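You operate a simulated robot arm through the tools that you are given. There is no shell and no other tool.

You run a simulated robot arm. Do the job below in one go: nothing can be reset, and whatever is moved stays where it is left.

TASK
Finish the low pot's black wrap, crate it and load the tall pot.
Fine: two layers in all; yellow arm clear before you lift; tall pot on the wrapping plate. Set down upright: tall pot.

The check looks at the end state, three seconds after you hand in, the way a careful person would. Anything else that was tipped, shoved, dropped, spilled or broken makes it a failure.

THE ROBOT
A 6-joint arm with a two-finger parallel gripper, fixed in place. Base frame: the origin is at the foot of the arm, x ahead of it, y to its left, z up. Lengths are in m, angles in rad, forces in N, time in s.
Its first joint turns from -2.897 to 2.897 rad. Payload 3.91 kg.
Tool frame: the origin (TCP) lies between the finger pads and is the grasp point; the fingertips stand 0.03 m ahead of it; z points along the fingers, y is the line along which they close. Largest opening 0.11 m; finger width 0.02, thickness 0.01; the body of the gripper, 0.048 by 0.112 m, starts 0.055 m behind the TCP.
Orientation is told as [roll, pitch, yaw] about the base's x, y, z axes, in that order, counted from this pose: with the fingers straight down and closing along the base's y, the tool's x points along the base's -x, its y along +y and its z along -z.

THE INTERFACE
- The arm moves only by the tool nudge_tool. Its argument "increments" is a list that holds one entry, the list of rows, each a list of 7 numbers: the shift along the base's x, y, z in m, then the turn, a rotation vector about the base's x, y, z in rad, then the opening in per cent of the stroke, from 0 (shut) to 100 (fully open). In form: [[[tx, ty, tz, ax, ay, az, jaw], ...]]. A call has 1 to 20 rows; each row shifts and turns the commanded pose from where the row before left it. Rows are played at 5 a second. More than 0.05 m and 0.15 rad between two rows, or a gripper value outside its range, and nothing of the call is played. A pose out of reach is approached as far as the arm can. The call stops where the force on the tool passes 90 N (or 10 N more than at its start, if that is more) or the arm is blocked; 0.2 s more then pass. Each finger travels about 0.108 m/s and halts on what it meets, pressing with about 30 N; the grip force reading is that of the motor and also rises with nothing between the fingers. The clock runs only during rows and for 0.2 s after the last one: add rows that do not move to give the fingers time. The reply holds the time, the measured pose of the TCP, the force on the tool along the base axes, the opening and the grip force, in the units named above and with some noise, with the torque about the TCP (base axes, N m) and any sound that the robot's microphone picked up, and new pictures: "views" is both (left out), scene, wrist or none.
- Cameras (640 x 400 px; columns grow to the right, rows downward): "scene" is fixed at [0.0506, 0.65, 1.4385]; the picture's right is [-0.42, -0.91, 0.00], its down [-0.53, 0.24, -0.82] and it looks along [0.74, -0.34, -0.58] (base axes); focal length 327 px, centre (320, 200). "wrist" rides on the gripper at [0.072, 0.017, -0.103] in the tool frame; the picture's right is [-0.23, 0.97, 0.00], its down [-0.76, -0.18, -0.62] and it looks along [-0.61, -0.14, 0.78] (tool axes); focal length 222 px, centre (320, 200). There is no depth. A picture from a camera that has moved, and an enlarged one, comes with that camera's place and axes in the base frame and with its lens.
- enlarge(camera, box): a new picture of the part [left, top, right, bottom] of that camera's present view, enlarged. It takes no simulated time.
- sign_off(): hands the job in; it is judged then, once.

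Nothing tells you positions but the pictures and the camera data. Unless the task says otherwise, let go and move clear before handing in.

The tools are called by a JSON object that holds its "fn" and its "kwargs". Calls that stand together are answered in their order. nudge_tool: Moves the arm, as the interface text tells. Its arguments: {"type":"object","properties":{"increments":{"type":"array","items":{"type":"array","items":{"type":"array","items":{"type":"number"}}}},"views":{"type":"string","enum":["both","scene","wrist","none"]}},"required":["increments"]} The other tools are called the same way: enlarge (camera, box) takes an enlarged picture of a part of a camera's view; sign_off () hands the job in.

At the start:

```text
time_s: 0.0
ee_pos: [0.6385, 0.2877, 1.1715]
ee_rot: [0.002, 0.001, -0.001]
wrist_force: [0.6, -0.2, -0.7]
moment: [0.0, 0.02, -0.01]
finger_gap: 0.11
gripper_force: 0.0
```

scene: 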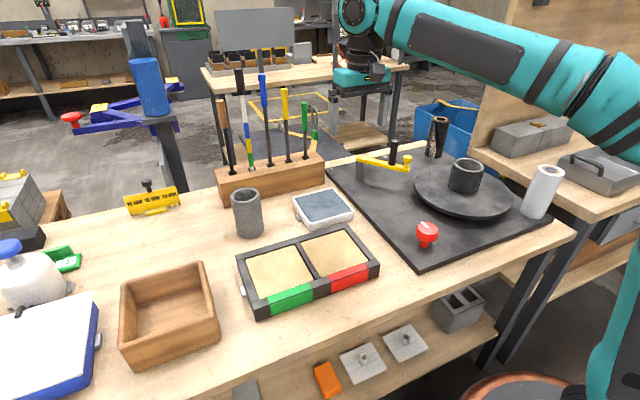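
wrist: 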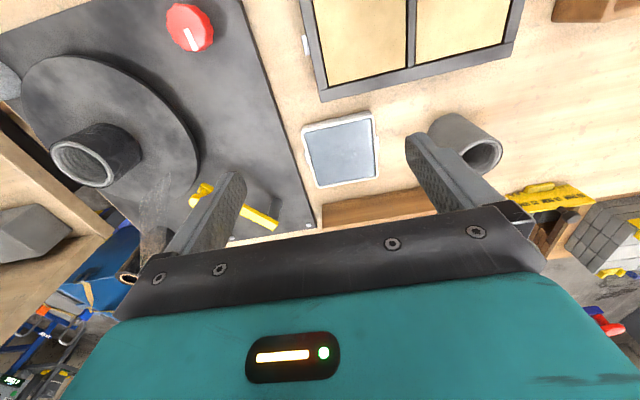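

I see a workbench with a black wrapping machine (a turntable holding a dark pot, a yellow arm, a red knob), a two-bay tray with green and red edges, a tall grey pot and a wooden crate. I'll look closer before moving.

{"fn": "enlarge", "kwargs": {"camera": "scene", "box": [320, 110, 580, 272]}}

{"fn": "enlarge", "kwargs": {"camera": "scene", "box": [200, 160, 400, 320]}}

{"fn": "enlarge", "kwargs": {"camera": "scene", "box": [0, 160, 240, 400]}}

{"fn": "enlarge", "kwargs": {"camera": "wrist", "box": [0, 0, 320, 260]}}

```text
2.46 times, centred on (450, 191) of scene
camera zoom: at [0.0506, 0.65, 1.4385], right [-0.42, -0.91, 0.0], down [-0.53, 0.24, -0.82], along [0.74, -0.34, -0.58], focal length 805 px, centre (0, 222)
```

zoom: 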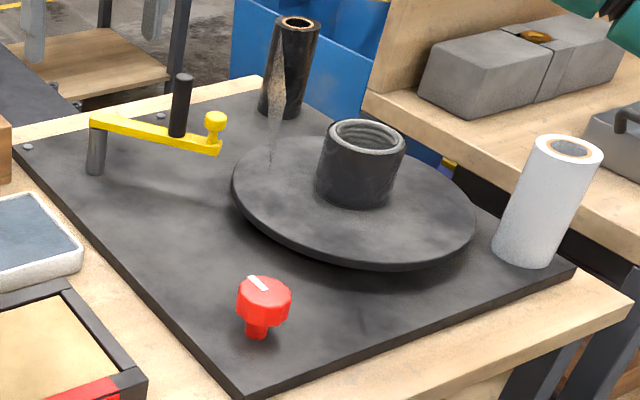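

```text
2.50 times, centred on (300, 240) of scene
camera zoom: at [0.0506, 0.65, 1.4385], right [-0.42, -0.91, 0.0], down [-0.53, 0.24, -0.82], along [0.74, -0.34, -0.58], focal length 817 px, centre (370, 100)
```

zoom: 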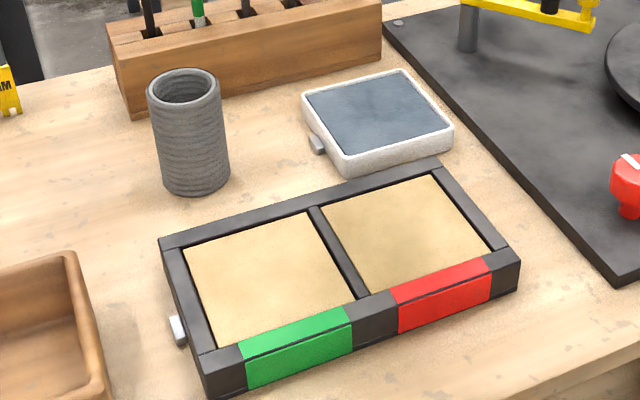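

```text
1.67 times, centred on (120, 280) of scene
camera zoom: at [0.0506, 0.65, 1.4385], right [-0.42, -0.91, 0.0], down [-0.53, 0.24, -0.82], along [0.74, -0.34, -0.58], focal length 545 px, centre (653, 67)
```

zoom: 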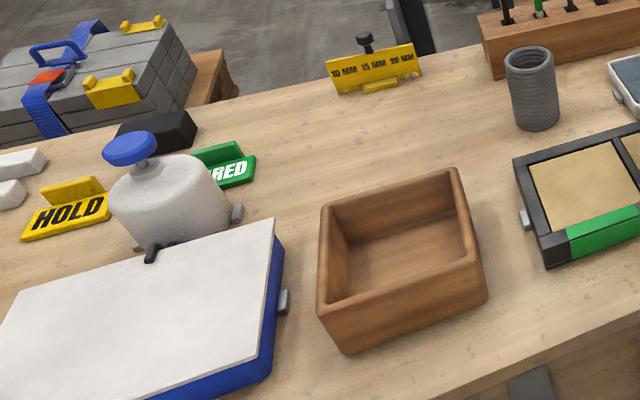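

```text
1.54 times, centred on (160, 130) of wrist
camera zoom: at [0.5663, 0.3047, 1.2758], right [0.23, 0.97, 0.0], down [0.76, -0.18, 0.62], along [0.61, -0.14, -0.78], focal length 342 px, centre (566, 308)
```

zoom: 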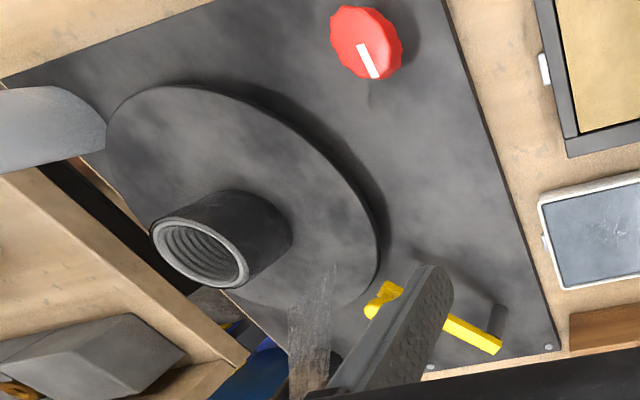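

The knob sits near (0.53, 0.12, 0.86), the low pot near (0.66, -0.135) and the tall pot near (0.79, 0.53). I'll move the wrist camera over the machine to read its details, staying high.

{"fn": "nudge_tool", "kwargs": {"increments": [[[-0.005, -0.04, 0, 0, 0, 0, 100], [-0.005, -0.04, 0, 0, 0, 0, 100], [-0.005, -0.04, 0, 0, 0, 0, 100], [-0.005, -0.04, 0, 0, 0, 0, 100], [0, -0.04, 0, 0, 0, 0, 100], [0, -0.04, 0, 0, 0, 0, 100], [0, 0, 0, 0, 0, 0, 100]]], "views": "both"}}

```text
time_s: 1.6
ee_pos: [0.6191, 0.0453, 1.1706]
ee_rot: [0.0, -0.001, 0.001]
wrist_force: [0.5, -0.2, 0.2]
moment: [-0.01, -0.02, 0.0]
finger_gap: 0.1101
gripper_force: 0.1
camera wrist: at [0.5465, 0.0636, 1.2758], right [0.23, 0.97, 0.0], down [0.76, -0.18, 0.62], along [0.61, -0.14, -0.78], focal length 222 px, centre (320, 200)
```

scene: 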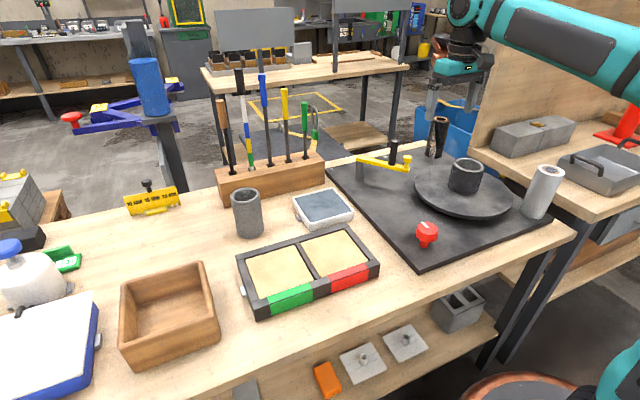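
wrist: 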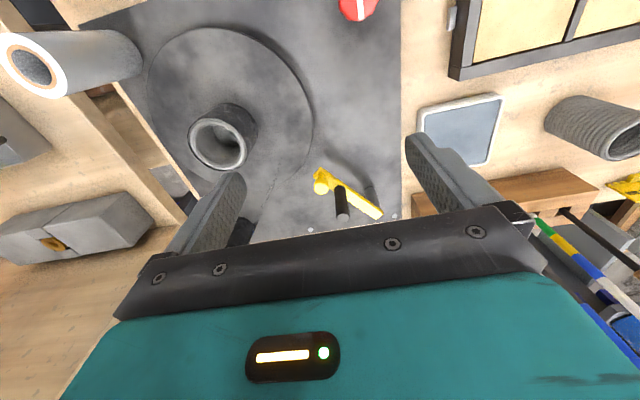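

The yellow arm's handle and roller are now visible, but the gripper hides the black roll. I'll back up in x for a clear view.

{"fn": "nudge_tool", "kwargs": {"increments": [[[-0.045, -0.01, -0.01, 0, 0, 0, 100], [-0.045, -0.01, -0.01, 0, 0, 0, 100], [-0.045, -0.01, -0.01, 0, 0, 0, 100], [-0.045, -0.01, -0.01, 0, 0, 0, 100], [0, 0, 0, 0, 0, 0, 100]]], "views": "wrist"}}

```text
time_s: 2.8
ee_pos: [0.4388, 0.0106, 1.1302]
ee_rot: [0.002, 0.0, 0.001]
wrist_force: [0.0, -0.4, -0.4]
moment: [0.04, 0.04, -0.01]
finger_gap: 0.11
gripper_force: 0.1
camera wrist: at [0.3656, 0.0279, 1.2348], right [0.23, 0.97, 0.0], down [0.76, -0.18, 0.62], along [0.61, -0.14, -0.78], focal length 222 px, centre (320, 200)
```

wrist: 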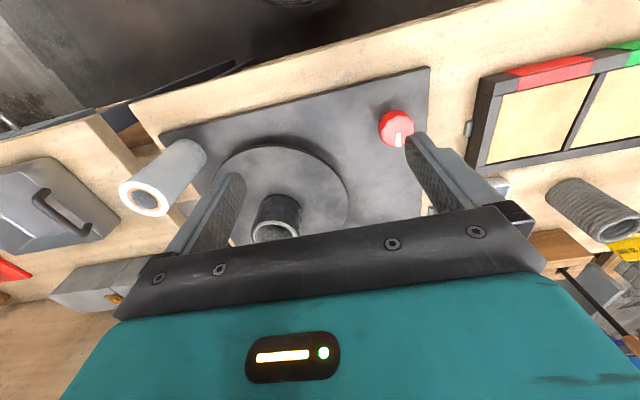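

That hides the arm, so I'll go the other way, forward over the far edge of the machine.

{"fn": "nudge_tool", "kwargs": {"increments": [[[0.048, -0.01, 0.005, 0, 0, 0, 100], [0.048, -0.01, 0.005, 0, 0, 0, 100], [0.048, -0.01, 0.005, 0, 0, 0, 100], [0.048, -0.01, 0.005, 0, 0, 0, 100], [0.048, 0, 0.005, 0, 0, 0, 100], [0.048, 0, 0.005, 0, 0, 0, 100], [0, 0, 0, 0, 0, 0, 100]]], "views": "wrist"}}

{"fn": "enlarge", "kwargs": {"camera": "wrist", "box": [100, 0, 420, 200]}}

{"fn": "enlarge", "kwargs": {"camera": "scene", "box": [340, 130, 500, 230]}}

```text
time_s: 4.4
ee_pos: [0.7251, -0.0313, 1.1646]
ee_rot: [-0.001, 0.0, -0.001]
wrist_force: [0.3, 0.1, 0.2]
moment: [0.03, 0.0, -0.01]
finger_gap: 0.1101
gripper_force: 0.0
camera wrist: at [0.6534, -0.0153, 1.2701], right [0.23, 0.97, 0.0], down [0.76, -0.18, 0.62], along [0.61, -0.14, -0.78], focal length 222 px, centre (320, 200)
```

wrist: 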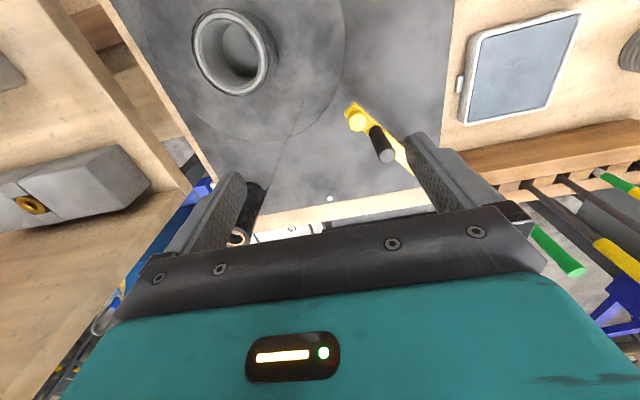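

```text
2.00 times, centred on (260, 100) of wrist
camera zoom: at [0.6534, -0.0153, 1.2701], right [0.23, 0.97, 0.0], down [0.76, -0.18, 0.62], along [0.61, -0.14, -0.78], focal length 444 px, centre (440, 400)
```

zoom: 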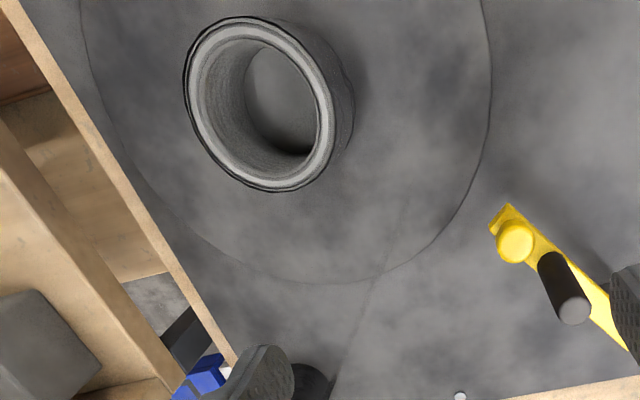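

```text
4.00 times, centred on (420, 180) of scene
camera zoom: at [0.0506, 0.65, 1.4385], right [-0.42, -0.91, 0.0], down [-0.53, 0.24, -0.82], along [0.74, -0.34, -0.58], focal length 1308 px, centre (-80, 280)
```

zoom: 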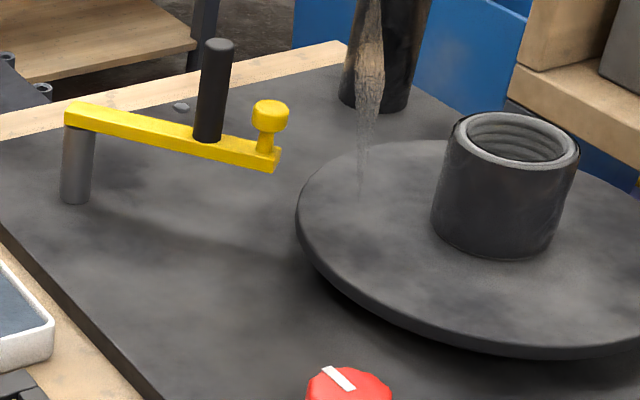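

The machine appears to be a film roll feeding a turntable, with a yellow swing arm carrying a handle. I'll zoom in on the pot, the film and the knob to judge how much wrap is already on.

{"fn": "enlarge", "kwargs": {"camera": "scene", "box": [440, 150, 500, 200]}}

{"fn": "enlarge", "kwargs": {"camera": "scene", "box": [410, 100, 460, 190]}}

{"fn": "enlarge", "kwargs": {"camera": "scene", "box": [400, 215, 450, 255]}}

{"fn": "enlarge", "kwargs": {"camera": "wrist", "box": [180, 0, 290, 110]}}

```text
8.00 times, centred on (470, 175) of scene
camera zoom: at [0.0506, 0.65, 1.4385], right [-0.42, -0.91, 0.0], down [-0.53, 0.24, -0.82], along [0.74, -0.34, -0.58], focal length 2615 px, centre (-880, 400)
```

zoom: 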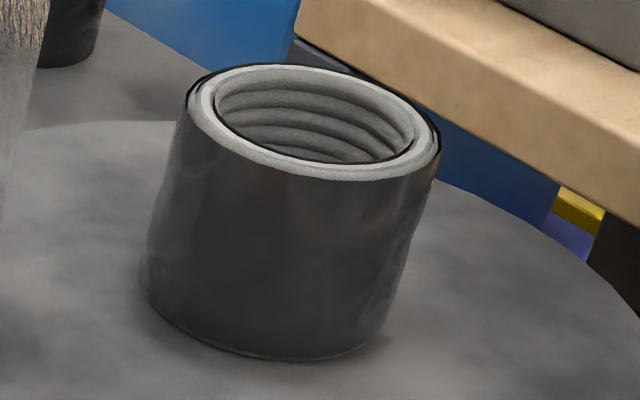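

```text
4.44 times, centred on (435, 145) of scene
camera zoom: at [0.0506, 0.65, 1.4385], right [-0.42, -0.91, 0.0], down [-0.53, 0.24, -0.82], along [0.74, -0.34, -0.58], focal length 1453 px, centre (-191, 444)
```

zoom: 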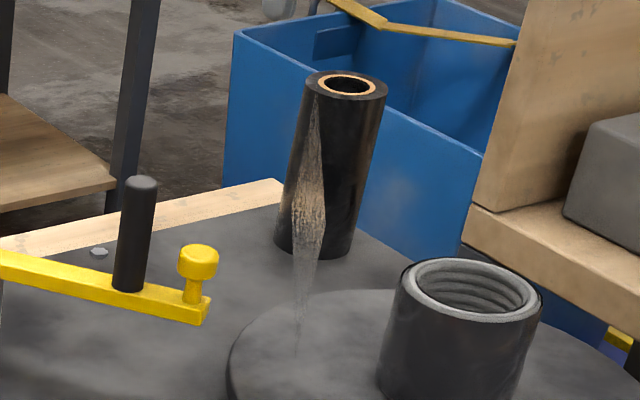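

```text
10.00 times, centred on (425, 235) of scene
camera zoom: at [0.0506, 0.65, 1.4385], right [-0.42, -0.91, 0.0], down [-0.53, 0.24, -0.82], along [0.74, -0.34, -0.58], focal length 3269 px, centre (-730, -150)
```

zoom: 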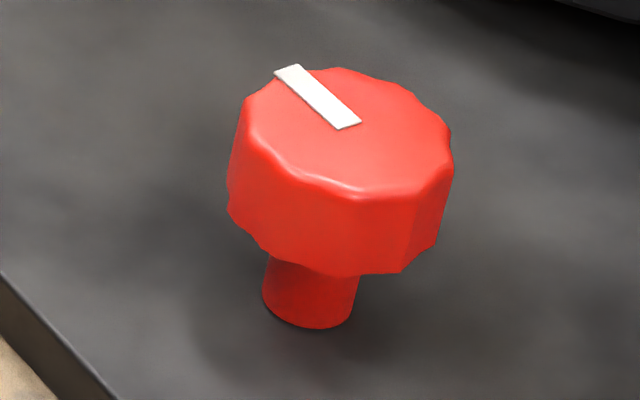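

```text
3.64 times, centred on (235, 55) of wrist
camera zoom: at [0.6534, -0.0153, 1.2701], right [0.23, 0.97, 0.0], down [0.76, -0.18, 0.62], along [0.61, -0.14, -0.78], focal length 808 px, centre (629, 727)
```

zoom: 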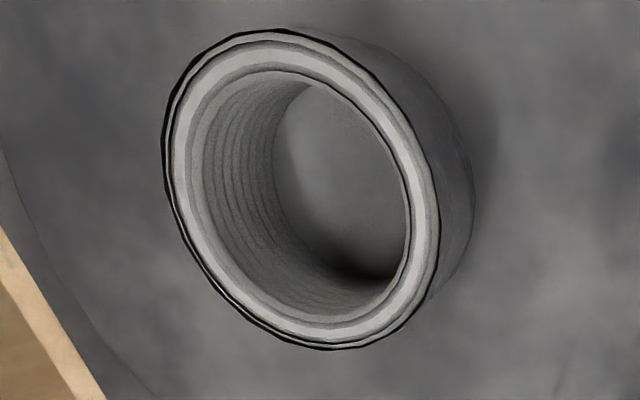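

I can't yet tell where the loose film web goes. I'll hover closer to the film roll to see its path.

{"fn": "nudge_tool", "kwargs": {"increments": [[[0.04, -0.04, 0, 0, 0, 0, 100], [0.04, -0.04, 0, 0, 0, 0, 100], [0, 0, 0, 0, 0, 0, 100]]], "views": "wrist"}}

{"fn": "enlarge", "kwargs": {"camera": "wrist", "box": [200, 0, 440, 200]}}

```text
refused: row 1 steps farther than a row can; nothing moved
```

```text
2.00 times, centred on (320, 100) of wrist
camera zoom: at [0.6534, -0.0153, 1.2701], right [0.23, 0.97, 0.0], down [0.76, -0.18, 0.62], along [0.61, -0.14, -0.78], focal length 444 px, centre (320, 400)
```

zoom: 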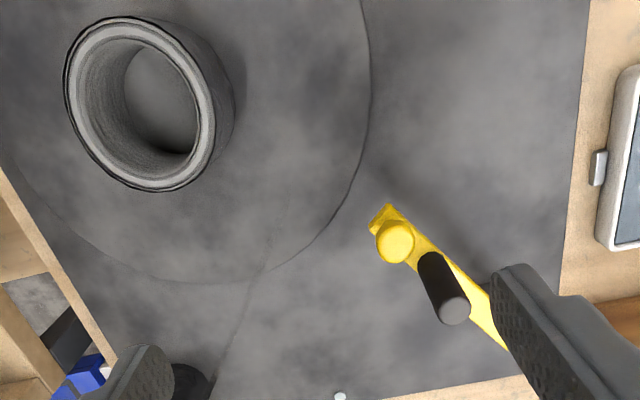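

The step was too long as a combined shift. I'll redo it in smaller rows.

{"fn": "nudge_tool", "kwargs": {"increments": [[[0.03, -0.035, 0, 0, 0, 0, 100], [0.03, -0.035, 0, 0, 0, 0, 100], [0.02, -0.01, 0, 0, 0, 0, 100], [0, 0, 0, 0, 0, 0, 100]]], "views": "wrist"}}

{"fn": "enlarge", "kwargs": {"camera": "wrist", "box": [200, 0, 440, 200]}}

```text
time_s: 5.4
ee_pos: [0.8074, -0.1156, 1.1612]
ee_rot: [0.0, 0.0, 0.002]
wrist_force: [0.1, 0.6, 0.1]
moment: [-0.01, 0.03, 0.01]
finger_gap: 0.1099
gripper_force: 0.0
camera wrist: at [0.7352, -0.0985, 1.2653], right [0.23, 0.97, 0.0], down [0.76, -0.18, 0.62], along [0.61, -0.14, -0.78], focal length 222 px, centre (320, 200)
```

wrist: 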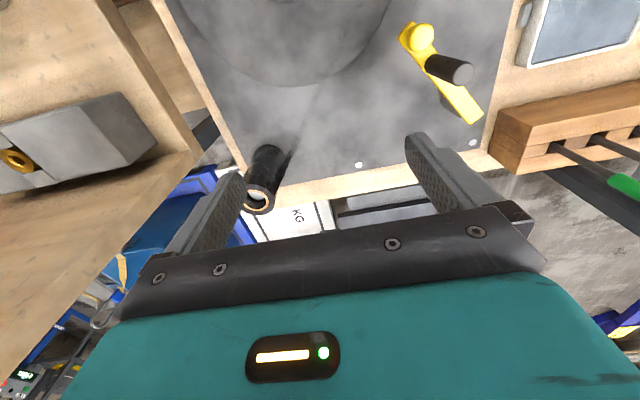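

```text
2.00 times, centred on (320, 100) of wrist
camera zoom: at [0.7352, -0.0985, 1.2653], right [0.23, 0.97, 0.0], down [0.76, -0.18, 0.62], along [0.61, -0.14, -0.78], focal length 444 px, centre (320, 400)
```

zoom: 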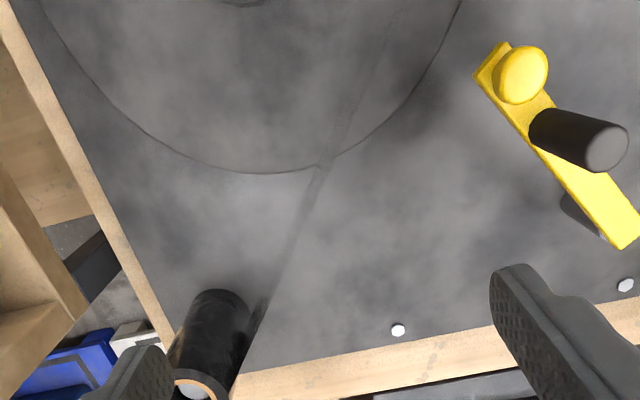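

The web runs from the roll over the plate as a faint line. I'll view it from the side by moving to the left and yawing toward the machine.

{"fn": "nudge_tool", "kwargs": {"increments": [[[-0.02, 0.045, 0, 0, 0, -0.14, 100], [-0.02, 0.045, 0, 0, 0, -0.14, 100], [-0.02, 0.045, 0, 0, 0, -0.14, 100], [-0.02, 0.045, 0, 0, 0, -0.14, 100], [-0.02, 0.045, 0, 0, 0, -0.14, 100], [0, 0.04, 0, 0, 0, -0.05, 100], [0, 0, 0, 0, 0, 0, 100]]], "views": "both"}}

{"fn": "enlarge", "kwargs": {"camera": "wrist", "box": [160, 0, 480, 200]}}

```text
time_s: 7.0
ee_pos: [0.7052, 0.1533, 1.1621]
ee_rot: [0.001, 0.001, -0.748]
wrist_force: [0.7, 0.8, -0.3]
moment: [-0.03, -0.01, 0.03]
finger_gap: 0.1099
gripper_force: 0.1
camera wrist: at [0.6636, 0.2154, 1.2657], right [0.83, 0.56, 0.0], down [0.44, -0.65, 0.62], along [0.35, -0.52, -0.78], focal length 222 px, centre (320, 200)
```

scene: 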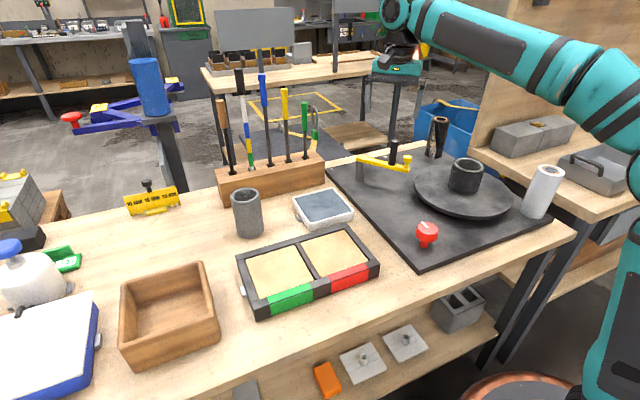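
wrist: 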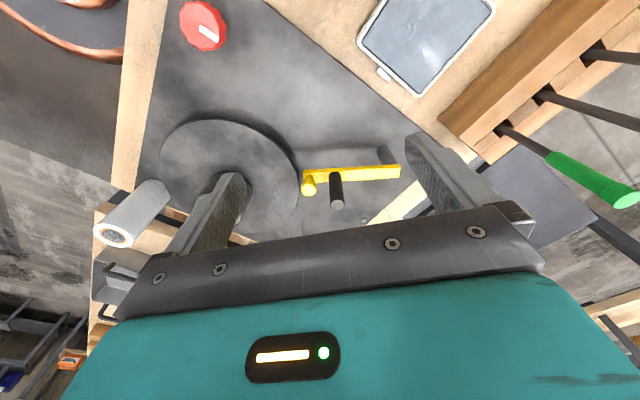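

```text
2.00 times, centred on (320, 100) of wrist
camera zoom: at [0.6636, 0.2154, 1.2657], right [0.83, 0.56, 0.0], down [0.44, -0.65, 0.62], along [0.35, -0.52, -0.78], focal length 444 px, centre (320, 400)
```

zoom: 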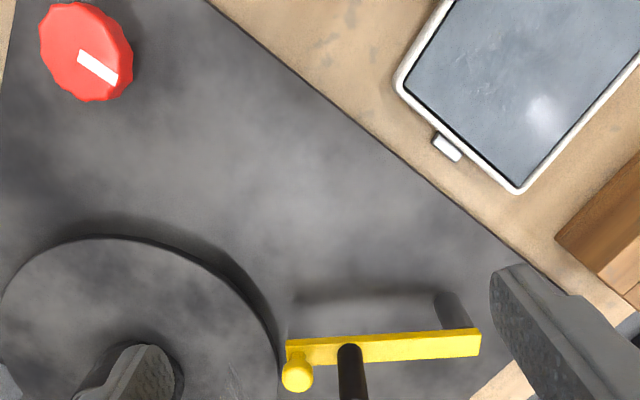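

{"fn": "enlarge", "kwargs": {"camera": "wrist", "box": [150, 110, 350, 245]}}

```text
2.96 times, centred on (250, 178) of wrist
camera zoom: at [0.6636, 0.2154, 1.2657], right [0.83, 0.56, 0.0], down [0.44, -0.65, 0.62], along [0.35, -0.52, -0.78], focal length 658 px, centre (527, 267)
```

zoom: 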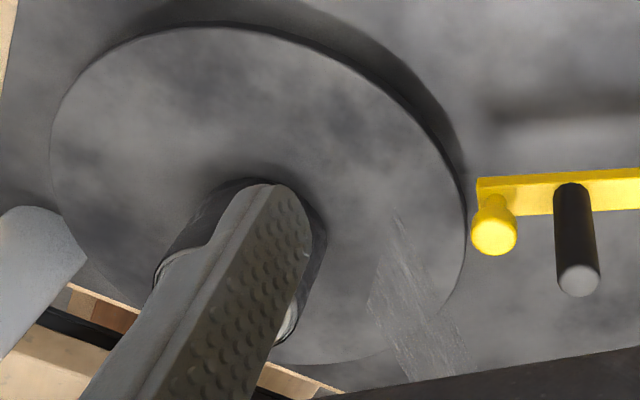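

The film web is a short loose tail ending over the plate, near (0.74, -0.07), and the arm points at the plate centre. I'll go above the red knob at about (0.528, 0.121) to learn what it drives.

{"fn": "nudge_tool", "kwargs": {"increments": [[[-0.045, -0.008, 0, 0, 0, -0.14, 100], [-0.045, -0.008, 0, 0, 0, -0.14, 100], [-0.045, -0.008, -0.01, 0, 0, -0.14, 100], [-0.042, -0.008, -0.02, 0, 0, -0.14, 100], [0, 0, -0.045, 0, 0, 0, 100], [0, 0, -0.045, 0, 0, 0, 100], [0, 0, -0.04, 0, 0, 0, 100], [0, 0, 0, 0, 0, 0, 100]]], "views": "both"}}

```text
time_s: 8.8
ee_pos: [0.5284, 0.1178, 1.0007]
ee_rot: [0.0, 0.001, -1.309]
wrist_force: [-0.5, 1.2, -0.1]
moment: [0.01, -0.01, 0.05]
finger_gap: 0.1102
gripper_force: 0.0
camera wrist: at [0.5267, 0.1926, 1.1055], right [1.0, 0.03, 0.0], down [0.02, -0.78, 0.62], along [0.02, -0.62, -0.78], focal length 222 px, centre (320, 200)
```

scene: 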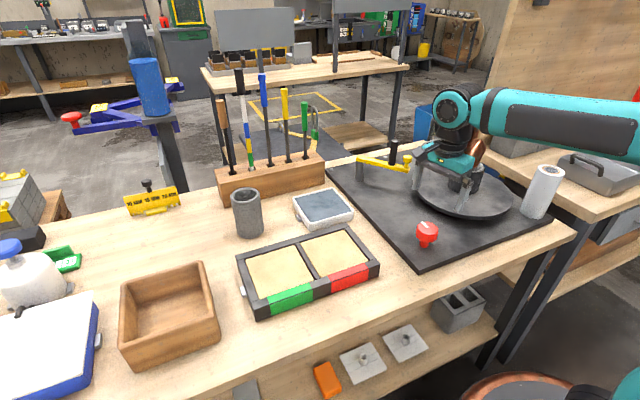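
wrist: 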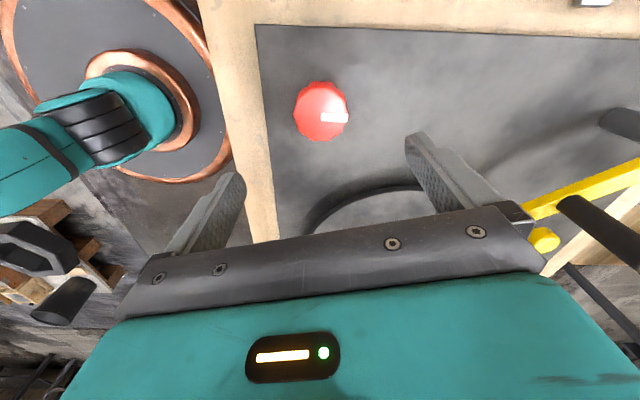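

The knob's centre is at about (0.530, 0.123). I'll centre on it, descend around it, then close gently.

{"fn": "nudge_tool", "kwargs": {"increments": [[[0.002, 0.005, -0.04, 0, 0, 0, 100], [0, 0, -0.045, 0, 0, 0, 100], [0, 0, -0.03, 0, 0, 0, 100], [0, 0, -0.015, 0, 0, 0, 100], [0, 0, 0, 0, 0, 0, 100]]], "views": "both"}}

```text
time_s: 10.0
ee_pos: [0.5327, 0.1224, 0.8732]
ee_rot: [0.0, 0.001, -1.311]
wrist_force: [-0.3, -0.3, 0.1]
moment: [0.03, -0.02, 0.02]
finger_gap: 0.1098
gripper_force: 0.0
camera wrist: at [0.5308, 0.1975, 0.9777], right [1.0, 0.03, 0.0], down [0.03, -0.78, 0.62], along [0.02, -0.62, -0.78], focal length 222 px, centre (320, 200)
```

scene: 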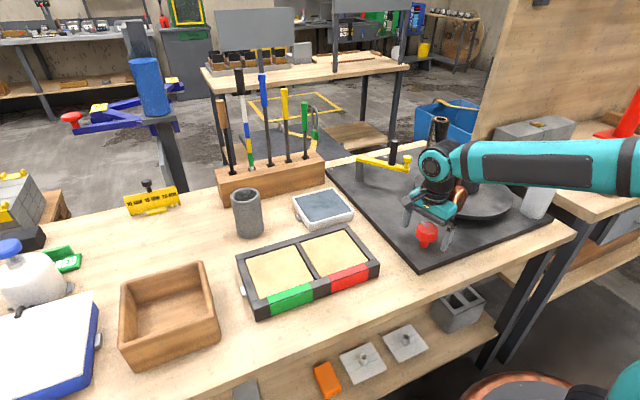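
wrist: 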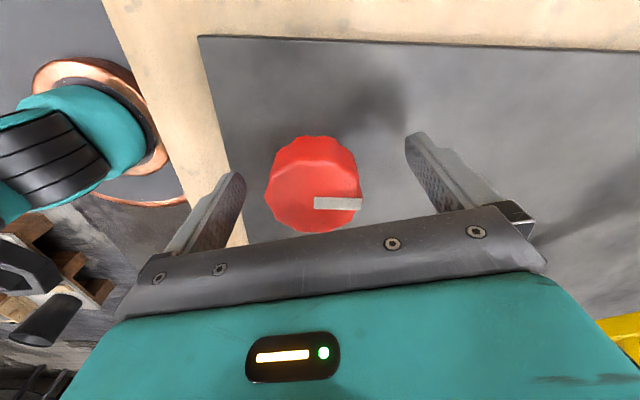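

The knob is between the fingers, about 3 mm off centre. I'll correct for that and close.

{"fn": "nudge_tool", "kwargs": {"increments": [[[-0.003, -0.002, -0.002, 0, 0, 0, 100], [0, 0, 0, 0, 0, 0, 70], [0, 0, 0, 0, 0, 0, 55], [0, 0, 0, 0, 0, 0, 40], [0, 0, 0, 0, 0, 0, 40]]], "views": "both"}}

```text
time_s: 11.2
ee_pos: [0.5289, 0.1221, 0.8707]
ee_rot: [-0.002, 0.0, -1.309]
wrist_force: [-11.3, -3.0, -3.1]
moment: [-0.07, 0.28, -0.11]
finger_gap: 0.0535
gripper_force: 45.3
camera wrist: at [0.5271, 0.1966, 0.9751], right [1.0, 0.03, 0.0], down [0.03, -0.78, 0.62], along [0.02, -0.62, -0.78], focal length 222 px, centre (320, 200)
```

scene: 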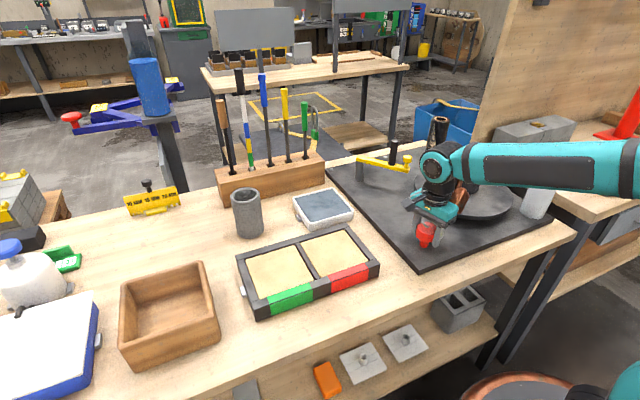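
wrist: 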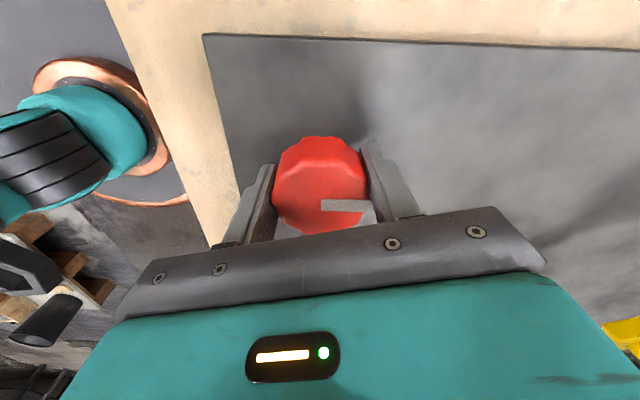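

The knob is gripped (gap 53 mm). I'll try a small counter-clockwise turn and read the torque, sound and plate.

{"fn": "nudge_tool", "kwargs": {"increments": [[[-0.001, 0, 0, 0, 0, 0.1, 40], [0, 0, 0, 0, 0, 0.1, 40], [0, 0, 0, 0, 0, 0.1, 40], [0, 0, 0, 0, 0, 0, 40]]], "views": "both"}}

{"fn": "enlarge", "kwargs": {"camera": "scene", "box": [400, 110, 560, 240]}}

```text
time_s: 12.2
ee_pos: [0.5289, 0.1221, 0.8707]
ee_rot: [0.003, -0.001, -1.008]
wrist_force: [0.4, -15.3, 15.9]
moment: [-0.48, -0.11, 0.1]
finger_gap: 0.0534
gripper_force: 44.4
camera wrist: at [0.5042, 0.1925, 0.9751], right [0.95, 0.33, 0.0], down [0.25, -0.74, 0.62], along [0.2, -0.59, -0.78], focal length 222 px, centre (320, 200)
```

scene: 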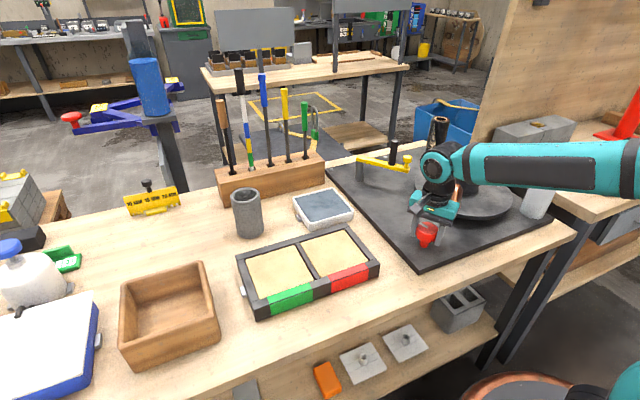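
wrist: 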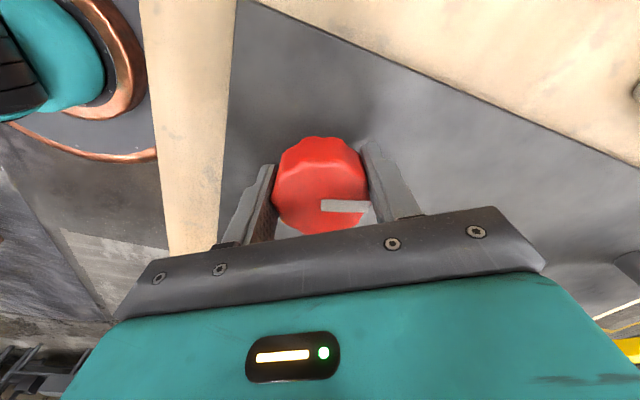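

```text
3.08 times, centred on (480, 175) of scene
camera zoom: at [0.0506, 0.65, 1.4385], right [-0.42, -0.91, 0.0], down [-0.53, 0.24, -0.82], along [0.74, -0.34, -0.58], focal length 1006 px, centre (-172, 277)
```

zoom: 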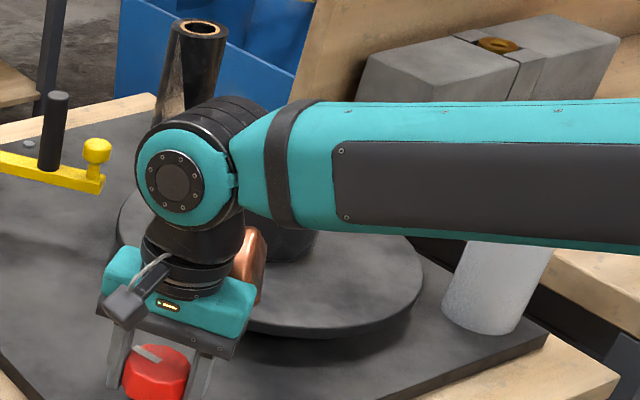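

The knob turns freely with the gripper. I'll turn it a bit further and then check the plate and film for movement.

{"fn": "nudge_tool", "kwargs": {"increments": [[[0, 0, 0, 0, 0, 0.12, 40], [0, 0, 0, 0, 0, 0.12, 40], [0, 0, 0, 0, 0, 0.12, 40], [0, 0, 0, 0, 0, 0.12, 40], [0, 0, 0, 0, 0, 0.12, 40], [0, 0, 0, 0, 0, 0, 40], [0, 0, 0, 0, 0, 0, 40]]], "views": "both"}}

{"fn": "enlarge", "kwargs": {"camera": "scene", "box": [400, 110, 560, 240]}}

```text
time_s: 13.8
ee_pos: [0.5258, 0.1218, 0.8712]
ee_rot: [0.001, 0.0, -0.411]
wrist_force: [-32.0, -55.8, 8.4]
moment: [-1.14, 0.69, -0.12]
finger_gap: 0.0536
gripper_force: 44.3
camera wrist: at [0.4667, 0.1661, 0.9749], right [0.6, 0.8, 0.0], down [0.63, -0.47, 0.62], along [0.5, -0.37, -0.78], focal length 222 px, centre (320, 200)
```

scene: 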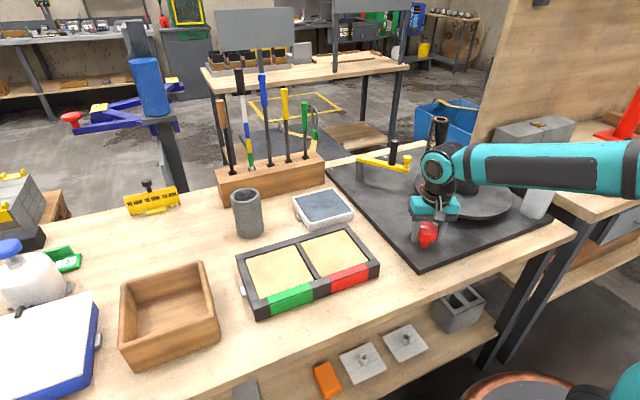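
wrist: 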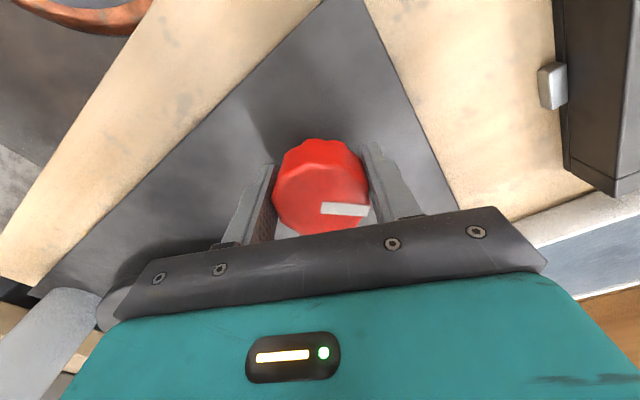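

```text
3.08 times, centred on (480, 175) of scene
camera zoom: at [0.0506, 0.65, 1.4385], right [-0.42, -0.91, 0.0], down [-0.53, 0.24, -0.82], along [0.74, -0.34, -0.58], focal length 1006 px, centre (-172, 277)
```

zoom: 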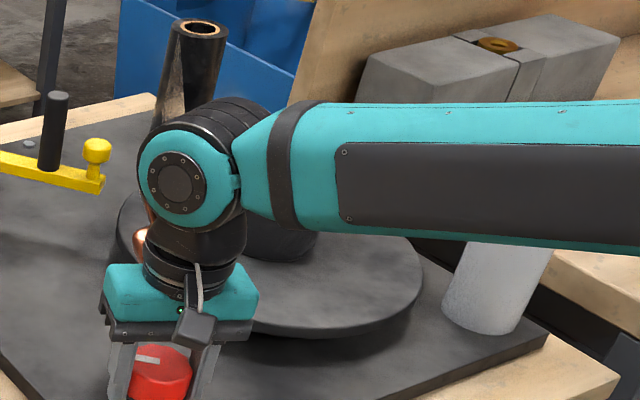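

The side force rose because my grip centre is a few mm off the knob's axis. I'll relax it by shifting toward -x/-y and check the readings.

{"fn": "nudge_tool", "kwargs": {"increments": [[[-0.001, -0.002, 0, 0, 0, 0, 40], [-0.001, -0.001, 0, 0, 0, 0, 40], [0, 0, 0, 0, 0, 0, 40]]], "views": "none"}}

```text
time_s: 14.6
ee_pos: [0.5257, 0.1224, 0.8715]
ee_rot: [0.002, 0.001, -0.408]
wrist_force: [6.6, -2.1, -6.7]
moment: [0.3, 0.34, 0.19]
finger_gap: 0.0535
gripper_force: 44.7
```

Relaxed. I'll let go and rise to see whether the plate, pot or film moved.

{"fn": "nudge_tool", "kwargs": {"increments": [[[0, 0, 0, 0, 0, 0, 80], [0, 0, 0, 0, 0, 0, 80], [0, 0, 0.045, 0, 0, 0, 80], [0, 0, 0.045, 0, 0, 0, 80], [0.02, -0.02, 0.04, 0, 0, 0, 80], [0.03, -0.025, 0.03, 0, 0, 0, 80], [0.03, -0.025, 0.03, 0, 0, 0, 80], [0.03, -0.025, 0.03, 0, 0, 0, 80], [0, 0, 0, 0, 0, 0, 80]]], "views": "both"}}

{"fn": "enlarge", "kwargs": {"camera": "wrist", "box": [160, 0, 480, 200]}}

{"fn": "enlarge", "kwargs": {"camera": "scene", "box": [320, 110, 580, 272]}}

```text
time_s: 16.6
ee_pos: [0.6348, 0.0275, 1.0909]
ee_rot: [0.0, -0.002, -0.409]
wrist_force: [0.1, 0.0, -0.1]
moment: [0.0, -0.02, 0.01]
finger_gap: 0.0877
gripper_force: 0.1
camera wrist: at [0.5746, 0.0719, 1.1947], right [0.6, 0.8, 0.0], down [0.63, -0.47, 0.62], along [0.5, -0.37, -0.78], focal length 222 px, centre (320, 200)
```

scene: 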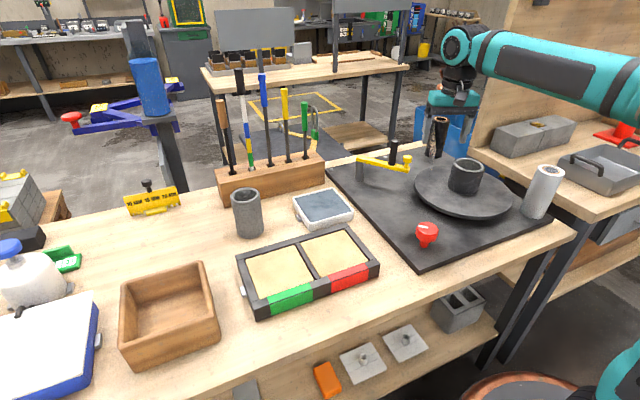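
wrist: 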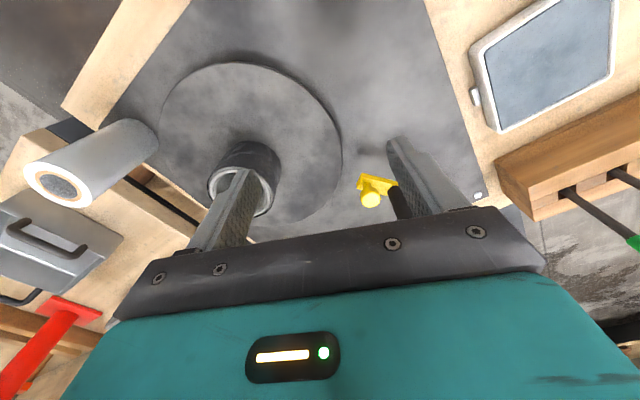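

```text
2.00 times, centred on (320, 100) of wrist
camera zoom: at [0.5746, 0.0719, 1.1947], right [0.6, 0.8, 0.0], down [0.63, -0.47, 0.62], along [0.5, -0.37, -0.78], focal length 444 px, centre (320, 400)
```

zoom: 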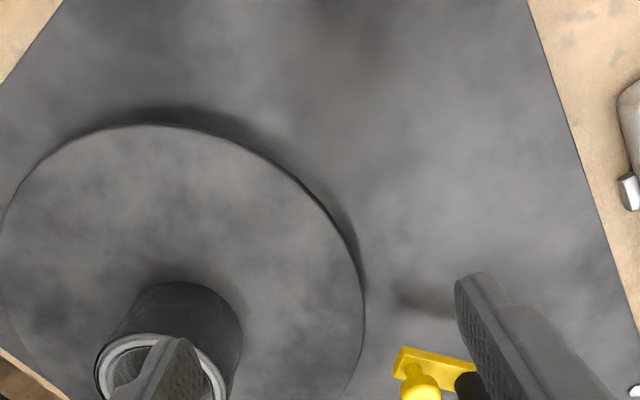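

```text
2.46 times, centred on (450, 191) of scene
camera zoom: at [0.0506, 0.65, 1.4385], right [-0.42, -0.91, 0.0], down [-0.53, 0.24, -0.82], along [0.74, -0.34, -0.58], focal length 805 px, centre (0, 222)
```

zoom: 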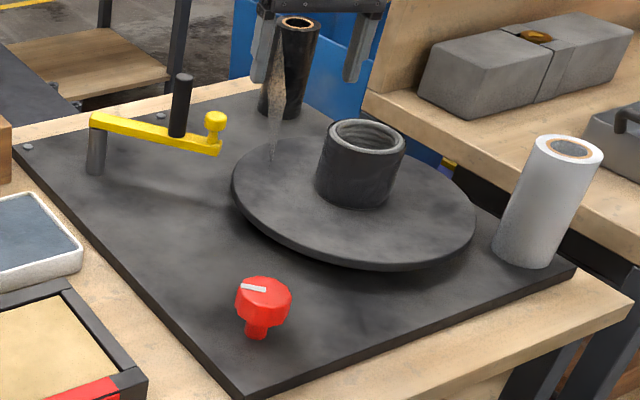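

{"fn": "enlarge", "kwargs": {"camera": "scene", "box": [440, 150, 500, 200]}}

{"fn": "enlarge", "kwargs": {"camera": "scene", "box": [340, 130, 500, 230]}}

```text
8.00 times, centred on (470, 175) of scene
camera zoom: at [0.0506, 0.65, 1.4385], right [-0.42, -0.91, 0.0], down [-0.53, 0.24, -0.82], along [0.74, -0.34, -0.58], focal length 2615 px, centre (-880, 400)
```

zoom: 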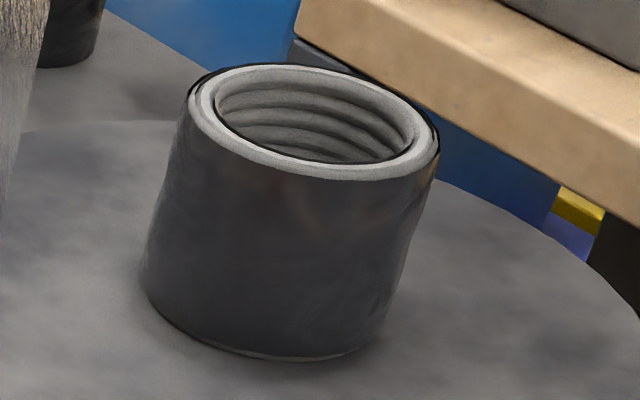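

```text
4.00 times, centred on (420, 180) of scene
camera zoom: at [0.0506, 0.65, 1.4385], right [-0.42, -0.91, 0.0], down [-0.53, 0.24, -0.82], along [0.74, -0.34, -0.58], focal length 1308 px, centre (-80, 280)
```

zoom: 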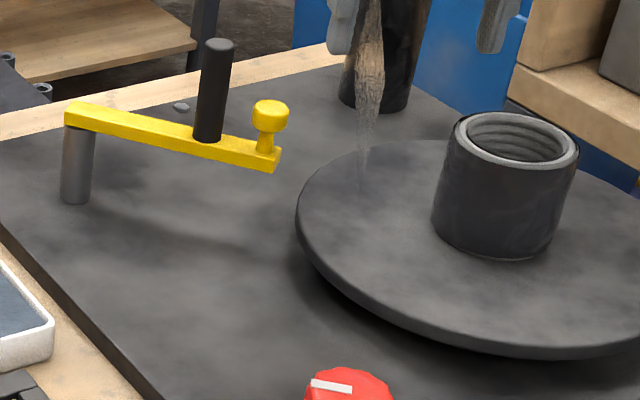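

The plate texture has shifted, so the knob drives the plate by hand. I'll look at the pot from straight above to measure the ratio and see the film layers.

{"fn": "nudge_tool", "kwargs": {"increments": [[[0.02, -0.045, 0, 0, 0, 0.14, 80], [0.02, -0.045, 0, 0, 0, 0.14, 80], [0.02, -0.045, 0, 0, 0, 0.129, 80], [0, -0.03, 0, 0, 0, 0, 80], [0, 0, 0, 0, 0, 0, 80]]], "views": "wrist"}}

{"fn": "enlarge", "kwargs": {"camera": "wrist", "box": [240, 0, 400, 120]}}

```text
time_s: 17.8
ee_pos: [0.693, -0.1411, 1.0902]
ee_rot: [0.0, -0.001, 0.0]
wrist_force: [0.6, -1.1, 0.2]
moment: [0.01, -0.03, 0.0]
finger_gap: 0.088
gripper_force: 0.1
camera wrist: at [0.6213, -0.1243, 1.1935], right [0.23, 0.97, 0.0], down [0.76, -0.18, 0.62], along [0.61, -0.14, -0.78], focal length 222 px, centre (320, 200)
```

wrist: 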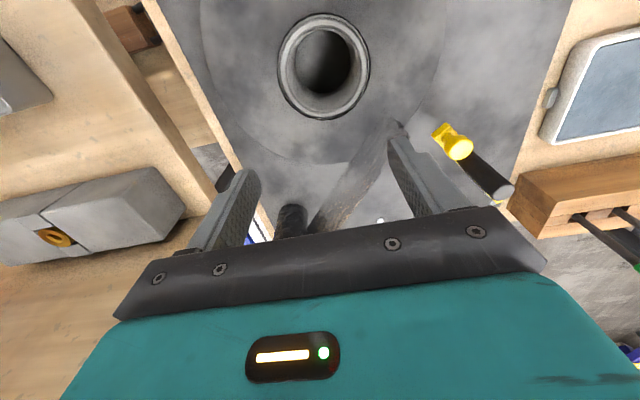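

```text
3.33 times, centred on (320, 60) of wrist
camera zoom: at [0.6213, -0.1243, 1.1935], right [0.23, 0.97, 0.0], down [0.76, -0.18, 0.62], along [0.61, -0.14, -0.78], focal length 740 px, centre (320, 667)
```

zoom: 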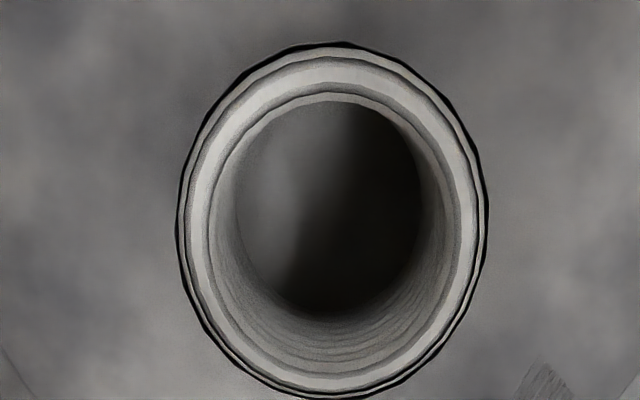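

{"fn": "enlarge", "kwargs": {"camera": "wrist", "box": [260, 90, 520, 240]}}

```text
2.46 times, centred on (390, 165) of wrist
camera zoom: at [0.6213, -0.1243, 1.1935], right [0.23, 0.97, 0.0], down [0.76, -0.18, 0.62], along [0.61, -0.14, -0.78], focal length 547 px, centre (148, 286)
```

zoom: 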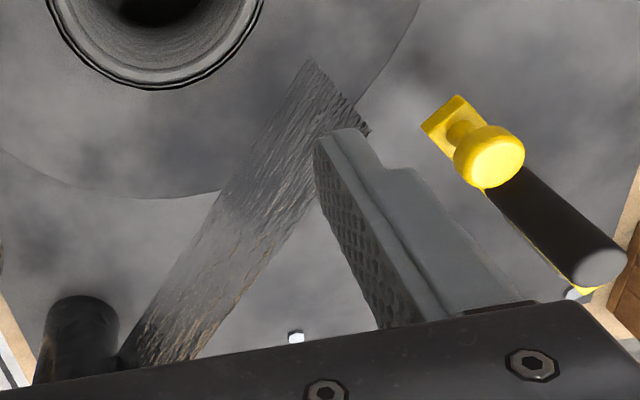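

The web is a loose strip ending near (0.74, -0.05), between the arm's tip and the pot, and the knob turns the plate. I'll go back to the knob with the gripper wound back, so I can turn counter-clockwise a long way (the direction that draws film off the roll).

{"fn": "nudge_tool", "kwargs": {"increments": [[[-0.02, 0.035, 0, 0, 0, -0.15, 90], [-0.02, 0.035, 0, 0, 0, -0.15, 90], [-0.02, 0.035, 0, 0, 0, -0.15, 90], [-0.02, 0.035, 0, 0, 0, -0.15, 90], [-0.02, 0.035, 0, 0, 0, -0.15, 90], [-0.02, 0.035, 0, 0, 0, -0.15, 90], [-0.02, 0.035, -0.01, 0, 0, -0.15, 90], [-0.0255, 0.0175, -0.02, 0, 0, -0.15, 90], [0, 0, -0.04, 0, 0, -0.15, 90], [0, 0, -0.04, 0, 0, -0.15, 90], [0, 0, 0, 0, 0, 0, 90]]], "views": "none"}}

```text
time_s: 20.2
ee_pos: [0.5327, 0.1222, 0.9775]
ee_rot: [0.001, -0.001, -1.502]
wrist_force: [0.5, 0.4, -0.6]
moment: [0.0, 0.0, 0.0]
finger_gap: 0.0994
gripper_force: 0.0
```

{"fn": "nudge_tool", "kwargs": {"increments": [[[-0.005, -0.0005, -0.04, 0, 0, 0, 90], [0, 0, -0.04, 0, 0, 0, 90], [0, 0, -0.026, 0, 0, 0, 90], [0, 0, 0, 0, 0, 0, 90], [0, 0, 0, 0, 0, 0, 60], [0, 0, 0, 0, 0, 0, 44], [0, 0, 0, 0, 0, 0, 44], [0, 0, 0, 0, 0, 0, 44]]], "views": "wrist"}}

```text
time_s: 22.0
ee_pos: [0.5282, 0.1238, 0.8724]
ee_rot: [0.0, -0.002, -1.499]
wrist_force: [16.7, 2.5, -2.5]
moment: [0.1, -0.22, 0.0]
finger_gap: 0.0567
gripper_force: 8.3
camera wrist: at [0.5396, 0.1976, 0.9764], right [0.99, -0.16, 0.0], down [-0.12, -0.77, 0.62], along [-0.1, -0.62, -0.78], focal length 222 px, centre (320, 200)
```

wrist: 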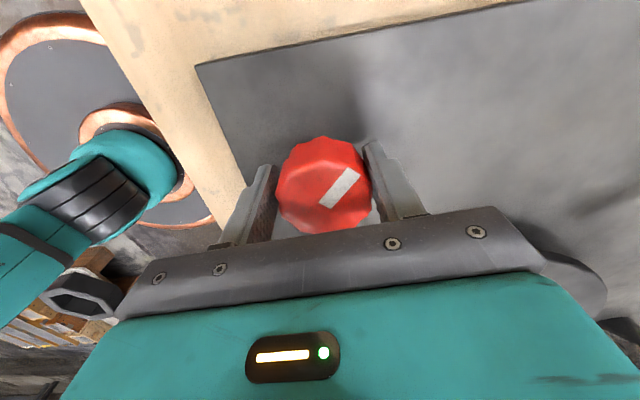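

Gripped again. I'll ease the offset and turn counter-clockwise in stages.

{"fn": "nudge_tool", "kwargs": {"increments": [[[0.001, -0.001, 0, 0, 0, 0, 40], [0, 0, 0, 0, 0, 0.12, 40], [0, 0, 0, 0, 0, 0.12, 40], [0, 0, 0, 0, 0, 0.12, 40], [0, 0, 0, 0, 0, 0.12, 40], [0, 0, 0, 0, 0, 0.12, 40], [0, 0, 0, 0, 0, 0, 40]]], "views": "none"}}

```text
time_s: 23.6
ee_pos: [0.5272, 0.1225, 0.872]
ee_rot: [0.001, 0.001, -0.898]
wrist_force: [12.0, 20.9, 4.8]
moment: [0.46, -0.36, 0.42]
finger_gap: 0.0553
gripper_force: 11.3
```

{"fn": "nudge_tool", "kwargs": {"increments": [[[0.0005, 0.001, 0, 0, 0, 0.12, 40], [0, 0, 0, 0, 0, 0.12, 40], [0, 0, 0, 0, 0, 0.12, 40], [0, 0, 0, 0, 0, 0.12, 40], [0, 0, 0, 0, 0, 0.12, 40], [0, 0, 0, 0, 0, 0, 40]]], "views": "none"}}

```text
time_s: 25.0
ee_pos: [0.5268, 0.1207, 0.8724]
ee_rot: [-0.001, 0.002, -0.299]
wrist_force: [-6.5, -11.1, -21.4]
moment: [-0.41, 0.26, 0.11]
finger_gap: 0.0534
gripper_force: 45.3
```

{"fn": "nudge_tool", "kwargs": {"increments": [[[0, -0.0005, -0.001, 0, 0, 0.12, 40], [0, 0, 0, 0, 0, 0.12, 40], [0, 0, 0, 0, 0, 0.12, 40], [0, 0, 0, 0, 0, 0.12, 40], [0, 0, 0, 0, 0, 0.12, 40], [0, 0, 0, 0, 0, 0, 40]]], "views": "both"}}

{"fn": "enlarge", "kwargs": {"camera": "scene", "box": [400, 110, 560, 240]}}

```text
time_s: 26.4
ee_pos: [0.528, 0.1191, 0.8722]
ee_rot: [0.001, -0.001, 0.301]
wrist_force: [16.6, -65.8, -26.2]
moment: [-0.94, 0.38, -0.23]
finger_gap: 0.0536
gripper_force: 44.5
camera wrist: at [0.4534, 0.1141, 0.977], right [-0.07, 1.0, 0.0], down [0.78, 0.06, 0.62], along [0.62, 0.05, -0.78], focal length 222 px, centre (320, 200)
```

scene: 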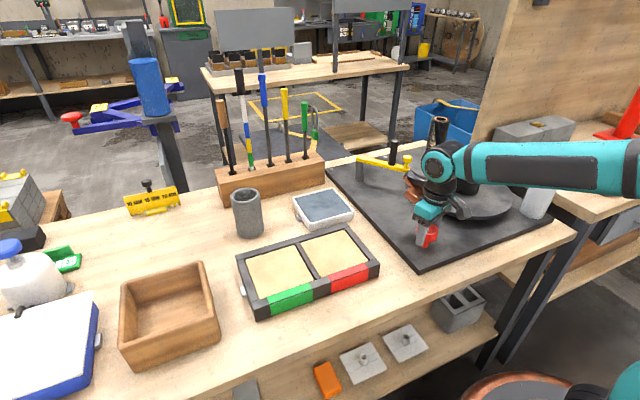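
wrist: 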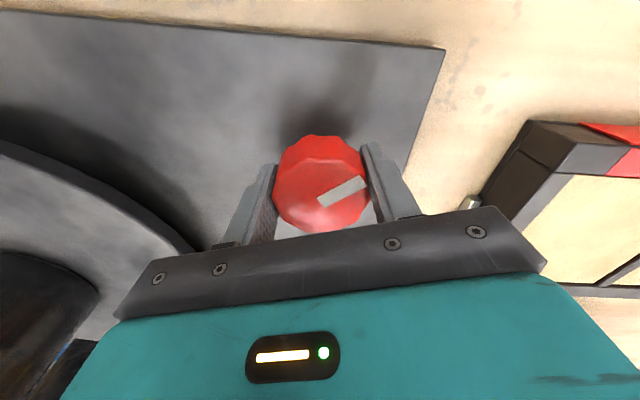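

```text
3.08 times, centred on (480, 175) of scene
camera zoom: at [0.0506, 0.65, 1.4385], right [-0.42, -0.91, 0.0], down [-0.53, 0.24, -0.82], along [0.74, -0.34, -0.58], focal length 1006 px, centre (-172, 277)
```

zoom: 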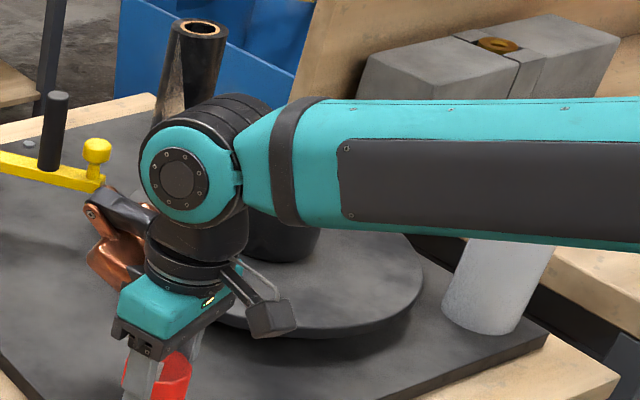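

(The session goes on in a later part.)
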